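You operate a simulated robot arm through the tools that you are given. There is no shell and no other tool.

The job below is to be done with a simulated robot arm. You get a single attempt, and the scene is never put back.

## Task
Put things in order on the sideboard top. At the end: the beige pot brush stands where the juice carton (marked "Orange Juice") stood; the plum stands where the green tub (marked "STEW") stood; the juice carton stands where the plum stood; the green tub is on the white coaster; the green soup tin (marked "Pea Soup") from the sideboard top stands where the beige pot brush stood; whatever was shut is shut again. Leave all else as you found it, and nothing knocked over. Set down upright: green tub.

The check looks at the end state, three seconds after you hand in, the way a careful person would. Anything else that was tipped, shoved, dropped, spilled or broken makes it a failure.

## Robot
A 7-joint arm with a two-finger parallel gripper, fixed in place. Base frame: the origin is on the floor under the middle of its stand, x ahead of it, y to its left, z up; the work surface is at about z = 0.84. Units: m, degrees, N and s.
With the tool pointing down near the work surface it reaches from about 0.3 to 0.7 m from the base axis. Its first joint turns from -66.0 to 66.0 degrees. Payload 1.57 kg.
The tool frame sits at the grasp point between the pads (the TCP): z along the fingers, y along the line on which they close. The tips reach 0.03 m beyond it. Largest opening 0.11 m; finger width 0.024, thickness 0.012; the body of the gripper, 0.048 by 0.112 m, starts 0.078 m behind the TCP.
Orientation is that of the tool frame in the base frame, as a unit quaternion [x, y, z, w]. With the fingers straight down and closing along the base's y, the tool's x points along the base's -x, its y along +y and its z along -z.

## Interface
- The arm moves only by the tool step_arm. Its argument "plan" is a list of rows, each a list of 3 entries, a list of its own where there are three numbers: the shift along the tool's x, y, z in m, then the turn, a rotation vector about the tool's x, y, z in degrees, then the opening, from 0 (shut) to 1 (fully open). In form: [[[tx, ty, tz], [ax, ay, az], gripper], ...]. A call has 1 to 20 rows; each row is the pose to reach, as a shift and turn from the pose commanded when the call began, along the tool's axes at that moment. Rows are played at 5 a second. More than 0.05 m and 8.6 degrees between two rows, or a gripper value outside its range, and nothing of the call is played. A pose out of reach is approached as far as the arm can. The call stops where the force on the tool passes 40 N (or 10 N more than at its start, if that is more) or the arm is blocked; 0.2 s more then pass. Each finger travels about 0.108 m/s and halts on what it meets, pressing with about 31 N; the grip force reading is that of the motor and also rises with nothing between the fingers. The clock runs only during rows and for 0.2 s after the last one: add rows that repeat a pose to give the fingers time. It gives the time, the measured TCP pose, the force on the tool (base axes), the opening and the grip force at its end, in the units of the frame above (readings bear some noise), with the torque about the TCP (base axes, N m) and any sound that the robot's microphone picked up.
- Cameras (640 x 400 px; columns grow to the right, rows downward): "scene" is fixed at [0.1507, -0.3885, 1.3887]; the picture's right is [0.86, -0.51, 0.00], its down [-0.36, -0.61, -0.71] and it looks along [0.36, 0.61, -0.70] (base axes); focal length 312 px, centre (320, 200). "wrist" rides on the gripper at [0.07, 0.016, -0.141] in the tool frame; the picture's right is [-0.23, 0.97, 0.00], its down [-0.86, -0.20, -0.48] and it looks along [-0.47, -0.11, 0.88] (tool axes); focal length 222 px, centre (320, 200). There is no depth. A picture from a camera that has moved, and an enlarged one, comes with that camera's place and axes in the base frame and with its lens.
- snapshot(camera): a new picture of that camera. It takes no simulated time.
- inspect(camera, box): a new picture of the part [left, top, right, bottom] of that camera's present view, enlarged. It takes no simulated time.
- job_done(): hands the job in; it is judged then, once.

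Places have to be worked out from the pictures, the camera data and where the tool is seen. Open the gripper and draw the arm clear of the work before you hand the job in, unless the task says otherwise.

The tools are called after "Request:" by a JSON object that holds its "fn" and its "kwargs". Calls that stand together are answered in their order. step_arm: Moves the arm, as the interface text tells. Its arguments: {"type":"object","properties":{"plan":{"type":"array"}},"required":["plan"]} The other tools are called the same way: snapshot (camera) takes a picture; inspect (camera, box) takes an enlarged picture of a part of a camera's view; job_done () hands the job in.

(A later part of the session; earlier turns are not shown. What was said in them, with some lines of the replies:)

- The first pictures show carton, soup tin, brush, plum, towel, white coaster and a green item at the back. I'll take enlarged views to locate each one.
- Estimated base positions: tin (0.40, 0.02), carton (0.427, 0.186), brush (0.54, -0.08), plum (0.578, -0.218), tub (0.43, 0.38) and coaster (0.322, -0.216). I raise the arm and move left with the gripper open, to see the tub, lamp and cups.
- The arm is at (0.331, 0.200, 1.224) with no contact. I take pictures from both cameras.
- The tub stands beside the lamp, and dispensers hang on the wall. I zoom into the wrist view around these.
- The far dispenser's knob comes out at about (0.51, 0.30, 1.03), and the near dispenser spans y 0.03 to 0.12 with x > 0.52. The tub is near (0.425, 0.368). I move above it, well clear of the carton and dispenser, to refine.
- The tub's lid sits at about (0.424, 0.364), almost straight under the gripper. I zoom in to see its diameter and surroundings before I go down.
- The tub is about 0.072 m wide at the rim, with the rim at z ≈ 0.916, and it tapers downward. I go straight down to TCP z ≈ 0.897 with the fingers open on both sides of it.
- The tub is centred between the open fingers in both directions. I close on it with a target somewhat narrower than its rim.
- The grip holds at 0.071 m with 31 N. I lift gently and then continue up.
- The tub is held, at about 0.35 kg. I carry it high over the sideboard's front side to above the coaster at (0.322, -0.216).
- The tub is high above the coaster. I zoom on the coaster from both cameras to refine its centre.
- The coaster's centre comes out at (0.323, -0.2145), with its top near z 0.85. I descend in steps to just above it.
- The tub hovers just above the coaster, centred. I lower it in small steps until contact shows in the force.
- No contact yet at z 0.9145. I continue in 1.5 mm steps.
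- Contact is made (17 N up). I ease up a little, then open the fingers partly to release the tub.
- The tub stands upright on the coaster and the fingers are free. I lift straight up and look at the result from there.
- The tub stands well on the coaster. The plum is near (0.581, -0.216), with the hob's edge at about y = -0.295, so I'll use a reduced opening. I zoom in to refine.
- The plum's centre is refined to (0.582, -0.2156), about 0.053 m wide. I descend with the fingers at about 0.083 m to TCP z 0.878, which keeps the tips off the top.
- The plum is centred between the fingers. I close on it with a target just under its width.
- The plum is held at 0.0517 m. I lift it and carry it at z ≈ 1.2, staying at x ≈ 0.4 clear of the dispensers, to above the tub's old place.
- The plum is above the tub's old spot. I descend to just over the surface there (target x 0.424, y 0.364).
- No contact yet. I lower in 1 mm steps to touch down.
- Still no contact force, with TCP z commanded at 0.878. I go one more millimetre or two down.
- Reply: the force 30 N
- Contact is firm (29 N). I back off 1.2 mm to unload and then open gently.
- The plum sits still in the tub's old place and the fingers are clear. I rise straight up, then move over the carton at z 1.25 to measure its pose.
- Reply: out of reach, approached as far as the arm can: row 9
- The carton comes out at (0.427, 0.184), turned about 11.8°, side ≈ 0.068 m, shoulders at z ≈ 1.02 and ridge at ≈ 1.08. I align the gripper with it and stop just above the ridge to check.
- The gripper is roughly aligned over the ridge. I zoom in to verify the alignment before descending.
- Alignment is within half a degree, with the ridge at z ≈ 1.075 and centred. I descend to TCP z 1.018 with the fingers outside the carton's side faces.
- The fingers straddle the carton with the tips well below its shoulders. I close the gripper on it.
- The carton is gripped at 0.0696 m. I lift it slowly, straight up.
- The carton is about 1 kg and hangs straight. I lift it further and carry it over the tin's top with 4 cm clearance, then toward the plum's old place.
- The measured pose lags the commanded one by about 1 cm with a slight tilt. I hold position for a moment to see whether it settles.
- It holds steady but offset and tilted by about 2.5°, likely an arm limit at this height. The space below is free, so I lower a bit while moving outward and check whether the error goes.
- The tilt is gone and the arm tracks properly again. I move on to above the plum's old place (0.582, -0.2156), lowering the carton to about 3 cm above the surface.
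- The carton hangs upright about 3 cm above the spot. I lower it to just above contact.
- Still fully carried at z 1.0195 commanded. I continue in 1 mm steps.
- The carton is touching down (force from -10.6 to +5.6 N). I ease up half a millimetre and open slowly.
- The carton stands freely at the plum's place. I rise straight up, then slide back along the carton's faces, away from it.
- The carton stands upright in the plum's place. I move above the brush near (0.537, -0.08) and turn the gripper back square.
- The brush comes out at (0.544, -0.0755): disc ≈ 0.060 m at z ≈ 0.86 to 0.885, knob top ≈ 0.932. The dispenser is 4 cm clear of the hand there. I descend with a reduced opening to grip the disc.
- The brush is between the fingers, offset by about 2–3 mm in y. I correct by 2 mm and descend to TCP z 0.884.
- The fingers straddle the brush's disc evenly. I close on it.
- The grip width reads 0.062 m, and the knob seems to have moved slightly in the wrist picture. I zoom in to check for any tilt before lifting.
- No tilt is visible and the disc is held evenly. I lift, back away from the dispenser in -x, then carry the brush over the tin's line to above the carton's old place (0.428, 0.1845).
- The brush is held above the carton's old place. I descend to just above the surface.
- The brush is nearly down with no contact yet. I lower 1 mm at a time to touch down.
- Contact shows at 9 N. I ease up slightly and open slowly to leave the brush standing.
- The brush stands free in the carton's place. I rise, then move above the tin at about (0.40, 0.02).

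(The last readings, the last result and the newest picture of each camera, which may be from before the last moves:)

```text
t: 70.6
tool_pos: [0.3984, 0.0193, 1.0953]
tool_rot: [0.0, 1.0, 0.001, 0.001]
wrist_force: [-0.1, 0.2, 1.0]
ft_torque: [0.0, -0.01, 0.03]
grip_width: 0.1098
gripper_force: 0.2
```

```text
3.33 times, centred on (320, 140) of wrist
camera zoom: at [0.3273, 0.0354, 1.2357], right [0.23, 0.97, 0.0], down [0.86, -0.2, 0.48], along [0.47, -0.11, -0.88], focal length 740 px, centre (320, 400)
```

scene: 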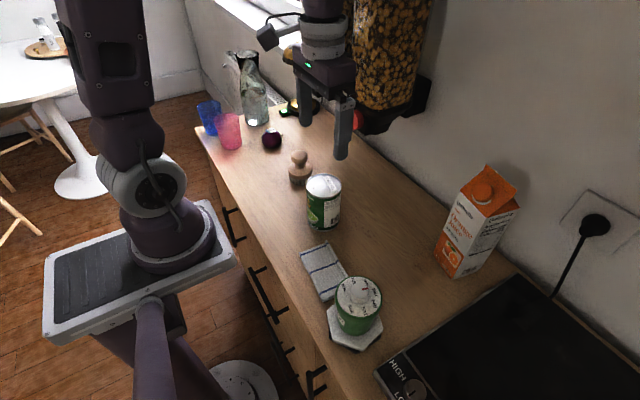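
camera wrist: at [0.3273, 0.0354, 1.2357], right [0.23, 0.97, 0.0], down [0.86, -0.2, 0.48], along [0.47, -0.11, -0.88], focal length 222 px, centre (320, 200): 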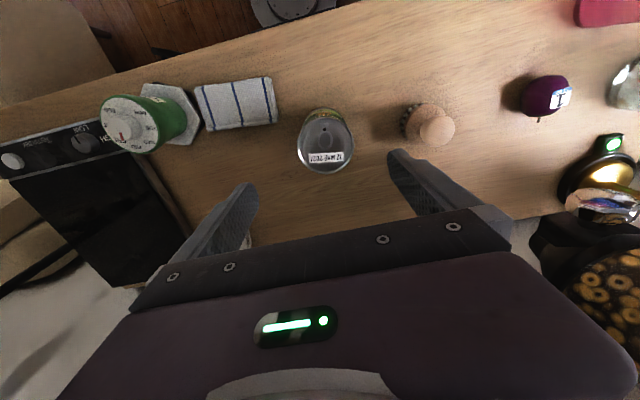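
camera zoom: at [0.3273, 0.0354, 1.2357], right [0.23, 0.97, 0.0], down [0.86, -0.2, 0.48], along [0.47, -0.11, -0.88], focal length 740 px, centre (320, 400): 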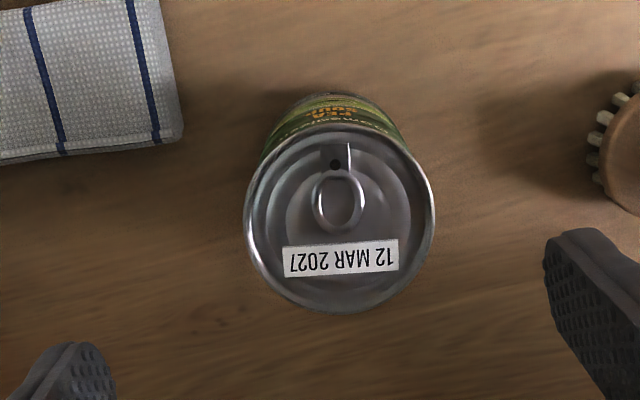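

The tin's centre is at (0.404, 0.025), top at z ≈ 0.955, diameter 0.073 m. I descend over it to TCP z 0.915, with the tips well above the towel's corner.

Request:
{"fn": "step_arm", "kwargs": {"plan": [[[-0.004, 0.005, 0.03], [0, 0, 0], 1], [[-0.004, 0.005, 0.07], [0, 0, 0], 1], [[-0.004, 0.005, 0.11], [0, 0, 0], 1], [[-0.004, 0.005, 0.14], [0, 0, 0], 1], [[-0.004, 0.005, 0.165], [0, 0, 0], 1], [[-0.004, 0.005, 0.1795], [0, 0, 0], 1], [[-0.004, 0.005, 0.1795], [0, 0, 0], 1]]}}

Request:
{"fn": "snapshot", "kwargs": {"camera": "wrist"}}

Request:
{"fn": "inspect", "kwargs": {"camera": "scene", "box": [260, 110, 400, 250]}}

```text
t: 72.2
tool_pos: [0.404, 0.0244, 0.9145]
tool_rot: [0.0, 1.0, 0.0, 0.0]
wrist_force: [0.6, 0.2, -0.2]
ft_torque: [0.02, -0.01, 0.03]
grip_width: 0.11
gripper_force: 0.1
```

```text
taken
camera wrist: at [0.3323, 0.0409, 1.0562], right [0.23, 0.97, 0.0], down [0.86, -0.2, 0.48], along [0.47, -0.11, -0.88], focal length 222 px, centre (320, 200)
```

wrist: 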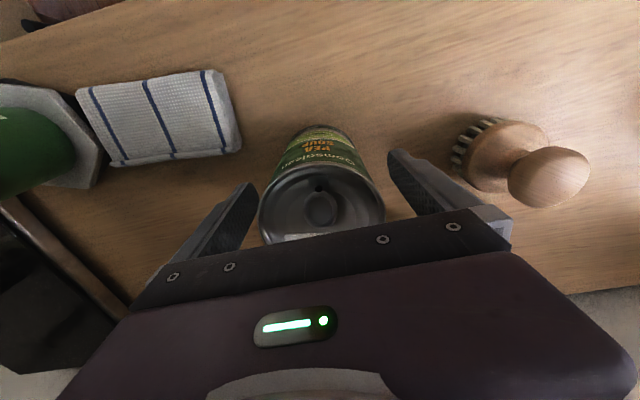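

```text
2.86 times, centred on (330, 180) of scene
camera zoom: at [0.1507, -0.3885, 1.3887], right [0.86, -0.51, 0.0], down [-0.36, -0.61, -0.71], along [0.36, 0.61, -0.7], focal length 892 px, centre (291, 257)
```

zoom: 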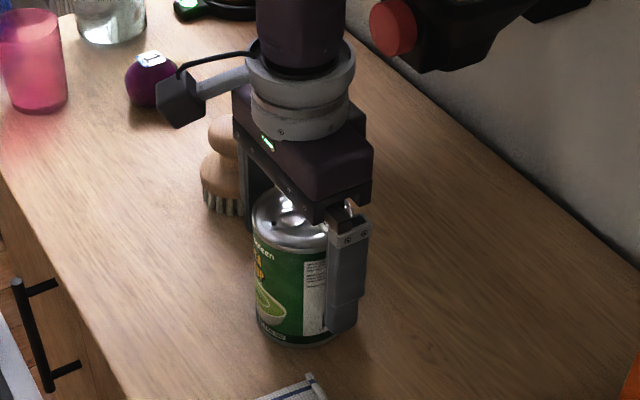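

The tin is centred between the fingers. I close on it.

Request:
{"fn": "step_arm", "kwargs": {"plan": [[[0, 0, 0], [0, 0, 0], 0.8], [[0, 0, 0], [0, 0, 0], 0.65], [[0, 0, 0], [0, 0, 0], 0.55], [[0, 0, 0], [0, 0, 0], 0.5], [[0, 0, 0], [0, 0, 0], 0.5]]}}

```text
t: 73.4
tool_pos: [0.4029, 0.024, 0.9156]
tool_rot: [0.0, 1.0, 0.0, 0.001]
wrist_force: [0.5, -0.1, 0.1]
ft_torque: [0.05, -0.04, 0.01]
grip_width: 0.074
gripper_force: 31.5
```

The tin is gripped at 0.074 m. I lift it 7 cm, move right first, and then outward to above the brush's old place (0.543, -0.0737), below and beside the dispenser.

Request:
{"fn": "step_arm", "kwargs": {"plan": [[[0, 0, -0.01], [0, 0, 0], 0.5], [[0, 0, -0.03], [0, 0, 0], 0.5], [[0, 0, -0.06], [0, 0, 0], 0.5], [[0, -0.03, -0.07], [0, 0, 0], 0.5], [[-0.005, -0.065, -0.07], [0, 0, 0], 0.5], [[-0.02, -0.0987, -0.07], [0, 0, 0], 0.5], [[-0.06, -0.0987, -0.07], [0, 0, 0], 0.5], [[-0.1, -0.0987, -0.07], [0, 0, 0], 0.5], [[-0.139, -0.0987, -0.07], [0, 0, 0], 0.5], [[-0.139, -0.0987, -0.07], [0, 0, 0], 0.5]]}}

Request:
{"fn": "snapshot", "kwargs": {"camera": "scene"}}

Request:
{"fn": "snapshot", "kwargs": {"camera": "wrist"}}

```text
t: 75.6
tool_pos: [0.5419, -0.0729, 0.9859]
tool_rot: [0.0, 1.0, -0.001, 0.0]
wrist_force: [-0.8, 0.5, -4.7]
ft_torque: [0.02, 0.0, 0.03]
grip_width: 0.0738
gripper_force: 31.2
```

```text
taken
```

scene: 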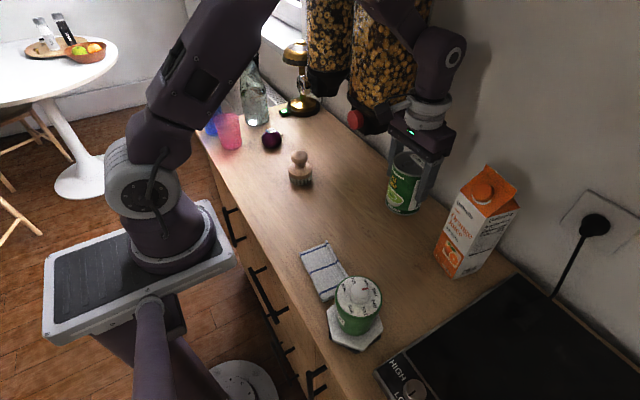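

```text
taken
camera wrist: at [0.4711, -0.0578, 1.1267], right [0.23, 0.97, 0.0], down [0.86, -0.2, 0.48], along [0.47, -0.11, -0.88], focal length 222 px, centre (320, 200)
```

wrist: 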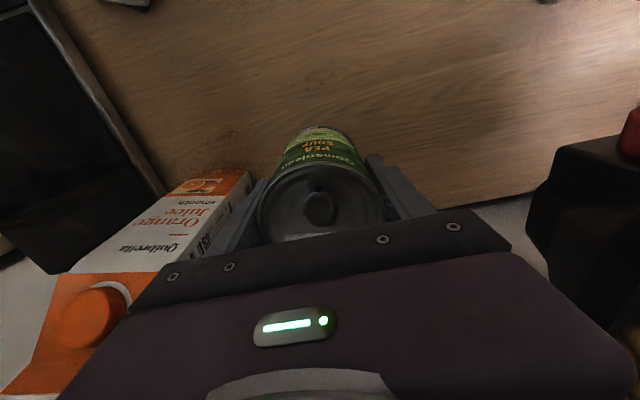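

The tin is above the brush's old place, upright. I lower it to just above the surface.

Request:
{"fn": "step_arm", "kwargs": {"plan": [[[0, 0, 0.025], [0, 0, 0], 0.5], [[0, 0, 0.045], [0, 0, 0], 0.5], [[0, 0, 0.058], [0, 0, 0], 0.5], [[0, 0, 0.065], [0, 0, 0], 0.5], [[0, 0, 0.068], [0, 0, 0], 0.5], [[0, 0, 0.068], [0, 0, 0], 0.5]]}}

```text
t: 77.0
tool_pos: [0.5425, -0.0739, 0.9174]
tool_rot: [0.0, 1.0, -0.001, 0.0]
wrist_force: [0.5, -0.6, -4.7]
ft_torque: [0.02, 0.02, 0.0]
grip_width: 0.0739
gripper_force: 31.0
```

No contact yet at z 0.917. I go down in 1 mm steps.

Request:
{"fn": "step_arm", "kwargs": {"plan": [[[0, 0, 0.001], [0, 0, 0], 0.5], [[0, 0, 0.002], [0, 0, 0], 0.5], [[0, 0, 0.002], [0, 0, 0], 0.5]]}}

```text
t: 77.8
tool_pos: [0.5436, -0.0749, 0.9156]
tool_rot: [-0.001, 1.0, 0.0, -0.001]
wrist_force: [0.0, 0.3, -4.5]
ft_torque: [0.0, 0.01, 0.01]
grip_width: 0.074
gripper_force: 31.0
```

The force is unchanged, so the tin is still hanging. I lower another 1.5 mm.

Request:
{"fn": "step_arm", "kwargs": {"plan": [[[0, 0, 0.0008], [0, 0, 0], 0.5], [[0, 0, 0.0015], [0, 0, 0], 0.5], [[0, 0, 0.0015], [0, 0, 0], 0.5]]}}

```text
t: 78.6
tool_pos: [0.5426, -0.0754, 0.9156]
tool_rot: [0.0, 1.0, 0.0, 0.002]
wrist_force: [-5.4, 4.9, 30.9]
ft_torque: [0.3, 0.25, 0.0]
grip_width: 0.074
gripper_force: 30.9
```

The tin is firmly down (31 N). I back off 1.2 mm to unload before opening.

Request:
{"fn": "step_arm", "kwargs": {"plan": [[[0, 0, -0.0012], [0, 0, 0], 0.5], [[0, 0, -0.0012], [0, 0, 0], 0.5]]}}

```text
t: 79.2
tool_pos: [0.5431, -0.0741, 0.915]
tool_rot: [0.0, 1.0, 0.0, 0.001]
wrist_force: [2.1, 3.0, 10.9]
ft_torque: [0.31, -0.72, 0.06]
grip_width: 0.0739
gripper_force: 30.9
```

The load is down to about 11 N. I ease up slightly more and open slowly.

Request:
{"fn": "step_arm", "kwargs": {"plan": [[[0, 0, -0.0004], [0, 0, 0], 0.5], [[0, 0, -0.0004], [0, 0, 0], 0.64], [[0, 0, -0.0004], [0, 0, 0], 0.68], [[0, 0, -0.0004], [0, 0, 0], 0.75], [[0, 0, -0.0004], [0, 0, 0], 0.85], [[0, 0, -0.0004], [0, 0, 0], 0.9], [[0, 0, -0.0004], [0, 0, 0], 0.9]]}}

Request:
{"fn": "snapshot", "kwargs": {"camera": "wrist"}}

Request:
{"fn": "inspect", "kwargs": {"camera": "scene", "box": [340, 110, 520, 290]}}

```text
t: 80.8
tool_pos: [0.5425, -0.0748, 0.9151]
tool_rot: [0.0, 1.0, 0.0, 0.001]
wrist_force: [0.4, -0.2, 0.2]
ft_torque: [0.02, 0.01, 0.02]
grip_width: 0.0989
gripper_force: 0.0
```

```text
taken
camera wrist: at [0.4712, -0.0584, 1.0568], right [0.23, 0.97, 0.0], down [0.86, -0.2, 0.48], along [0.47, -0.11, -0.88], focal length 222 px, centre (320, 200)
```

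wrist: 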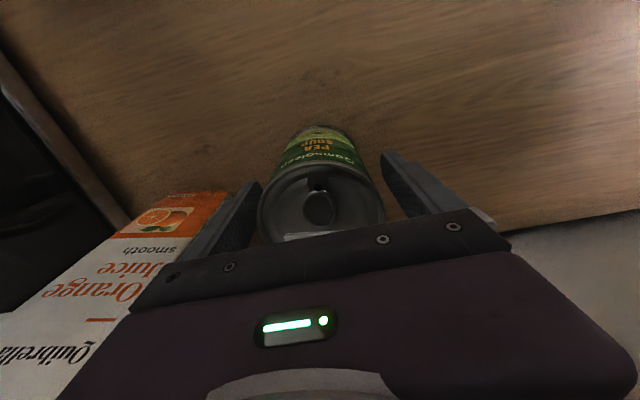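

```text
2.22 times, centred on (430, 200) of scene
camera zoom: at [0.1507, -0.3885, 1.3887], right [0.86, -0.51, 0.0], down [-0.36, -0.61, -0.71], along [0.36, 0.61, -0.7], focal length 694 px, centre (76, 200)
```

zoom: 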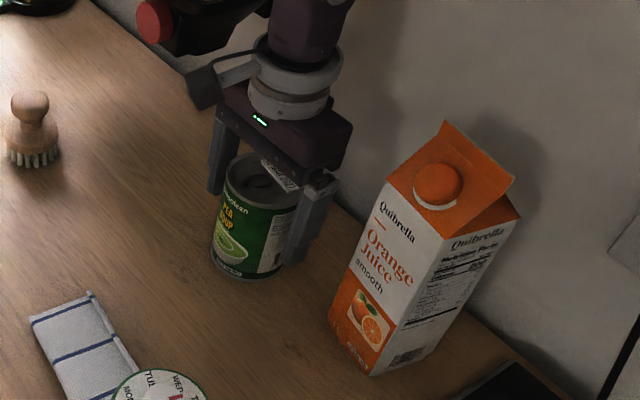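

The tin stands upright with the fingers open. I rise straight up and draw back toward the start pose.

Request:
{"fn": "step_arm", "kwargs": {"plan": [[[0, 0, -0.015], [0, 0, 0], 0.9], [[0, 0, -0.045], [0, 0, 0], 0.9], [[0, 0, -0.085], [0, 0, 0], 1], [[0, 0, -0.125], [0, 0, 0], 1], [[0.03, 0, -0.15], [0, 0, 0], 1], [[0.07, 0, -0.17], [0, 0, 0], 1], [[0.11, 0, -0.19], [0, 0, 0], 1], [[0.15, 0, -0.2], [0, 0, 0], 1], [[0.165, 0, -0.2], [0, 0, 0], 1], [[0.165, 0, -0.2], [0, 0, 0], 1]]}}

Request:
{"fn": "snapshot", "kwargs": {"camera": "scene"}}

Request:
{"fn": "snapshot", "kwargs": {"camera": "wrist"}}

```text
t: 83.0
tool_pos: [0.3767, -0.0737, 1.1153]
tool_rot: [0.0, 1.0, -0.001, 0.0]
wrist_force: [-0.9, -0.6, 0.0]
ft_torque: [-0.01, -0.01, 0.0]
grip_width: 0.11
gripper_force: 0.1
```

```text
taken
```

scene: 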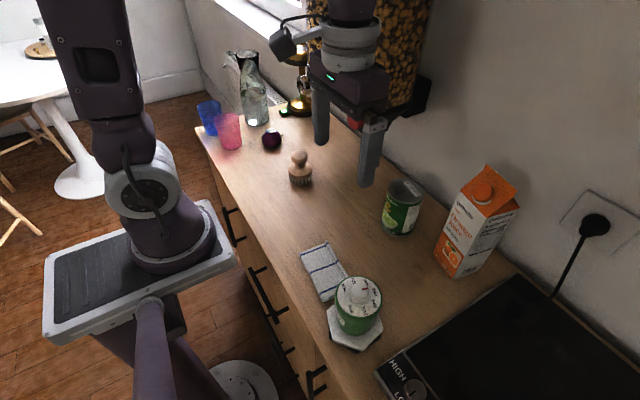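

```text
taken
camera wrist: at [0.3063, -0.0582, 1.2567], right [0.23, 0.97, 0.0], down [0.86, -0.2, 0.48], along [0.47, -0.11, -0.88], focal length 222 px, centre (320, 200)
```

wrist: 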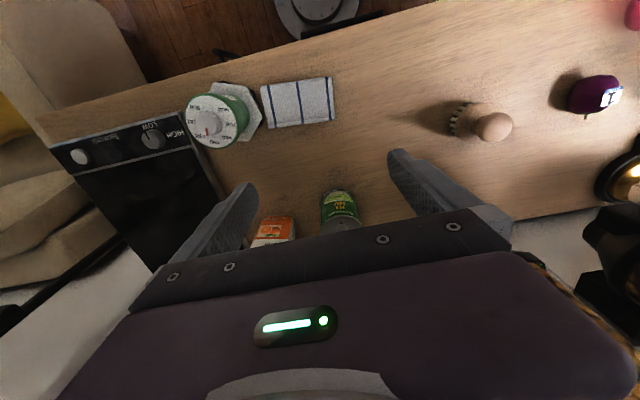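

Everything stands in place. I take a last close look at each region before handing in.

Request:
{"fn": "inspect", "kwargs": {"camera": "scene", "box": [180, 80, 340, 200]}}

Request:
{"fn": "inspect", "kwargs": {"camera": "scene", "box": [290, 150, 530, 370]}}

```text
3.33 times, centred on (260, 140) of scene
camera zoom: at [0.1507, -0.3885, 1.3887], right [0.86, -0.51, 0.0], down [-0.36, -0.61, -0.71], along [0.36, 0.61, -0.7], focal length 1041 px, centre (520, 400)
```

zoom: 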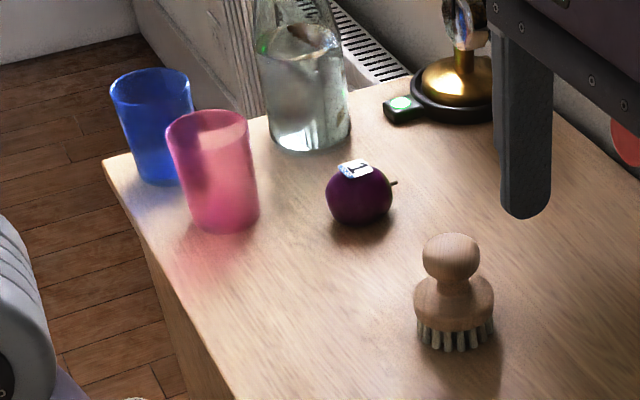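

```text
1.82 times, centred on (410, 260) of scene
camera zoom: at [0.1507, -0.3885, 1.3887], right [0.86, -0.51, 0.0], down [-0.36, -0.61, -0.71], along [0.36, 0.61, -0.7], focal length 568 px, centre (156, 91)
```

zoom: 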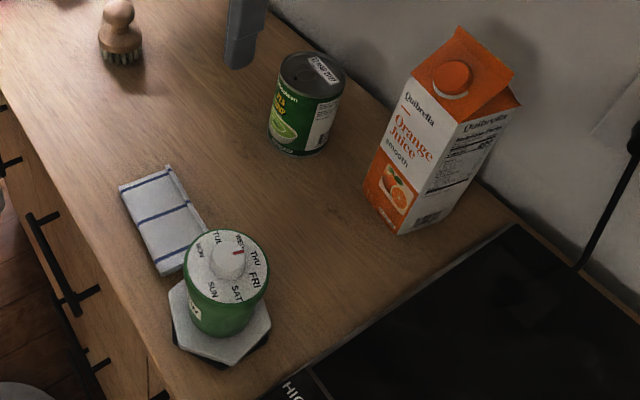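

The tub is upright on the coaster, and the plum, carton, brush and tin stand at their assigned places. Cups, carafe, lamp and towel look unchanged, and the gripper is open and clear, so I hand in.

Request:
{"fn": "job_done", "kwargs": {}}

```text
The job is handed in.
```

The sideboard is rearranged as asked, and I handed the job in. My last pictures, taken just before handing in, showed every item in place and nothing knocked over.

| Item | Now stands |
|---|---|
| Green tub ("STEW") | upright on the white coaster |
| Plum | where the green tub stood |
| Juice carton | where the plum stood |
| Beige pot brush | where the juice carton stood |
| Green soup tin ("Pea Soup") | where the brush stood |

- **Accuracy:** I worked out each spot from the pictures, so expect placements within about a centimetre rather than exact.
- **Left as found:** I opened nothing, so nothing needed shutting again. The cups, carafe, lamp, towel, dispensers and hob looked the same at the end as at the start.
- **Arm:** The gripper is open and drawn clear of everything.
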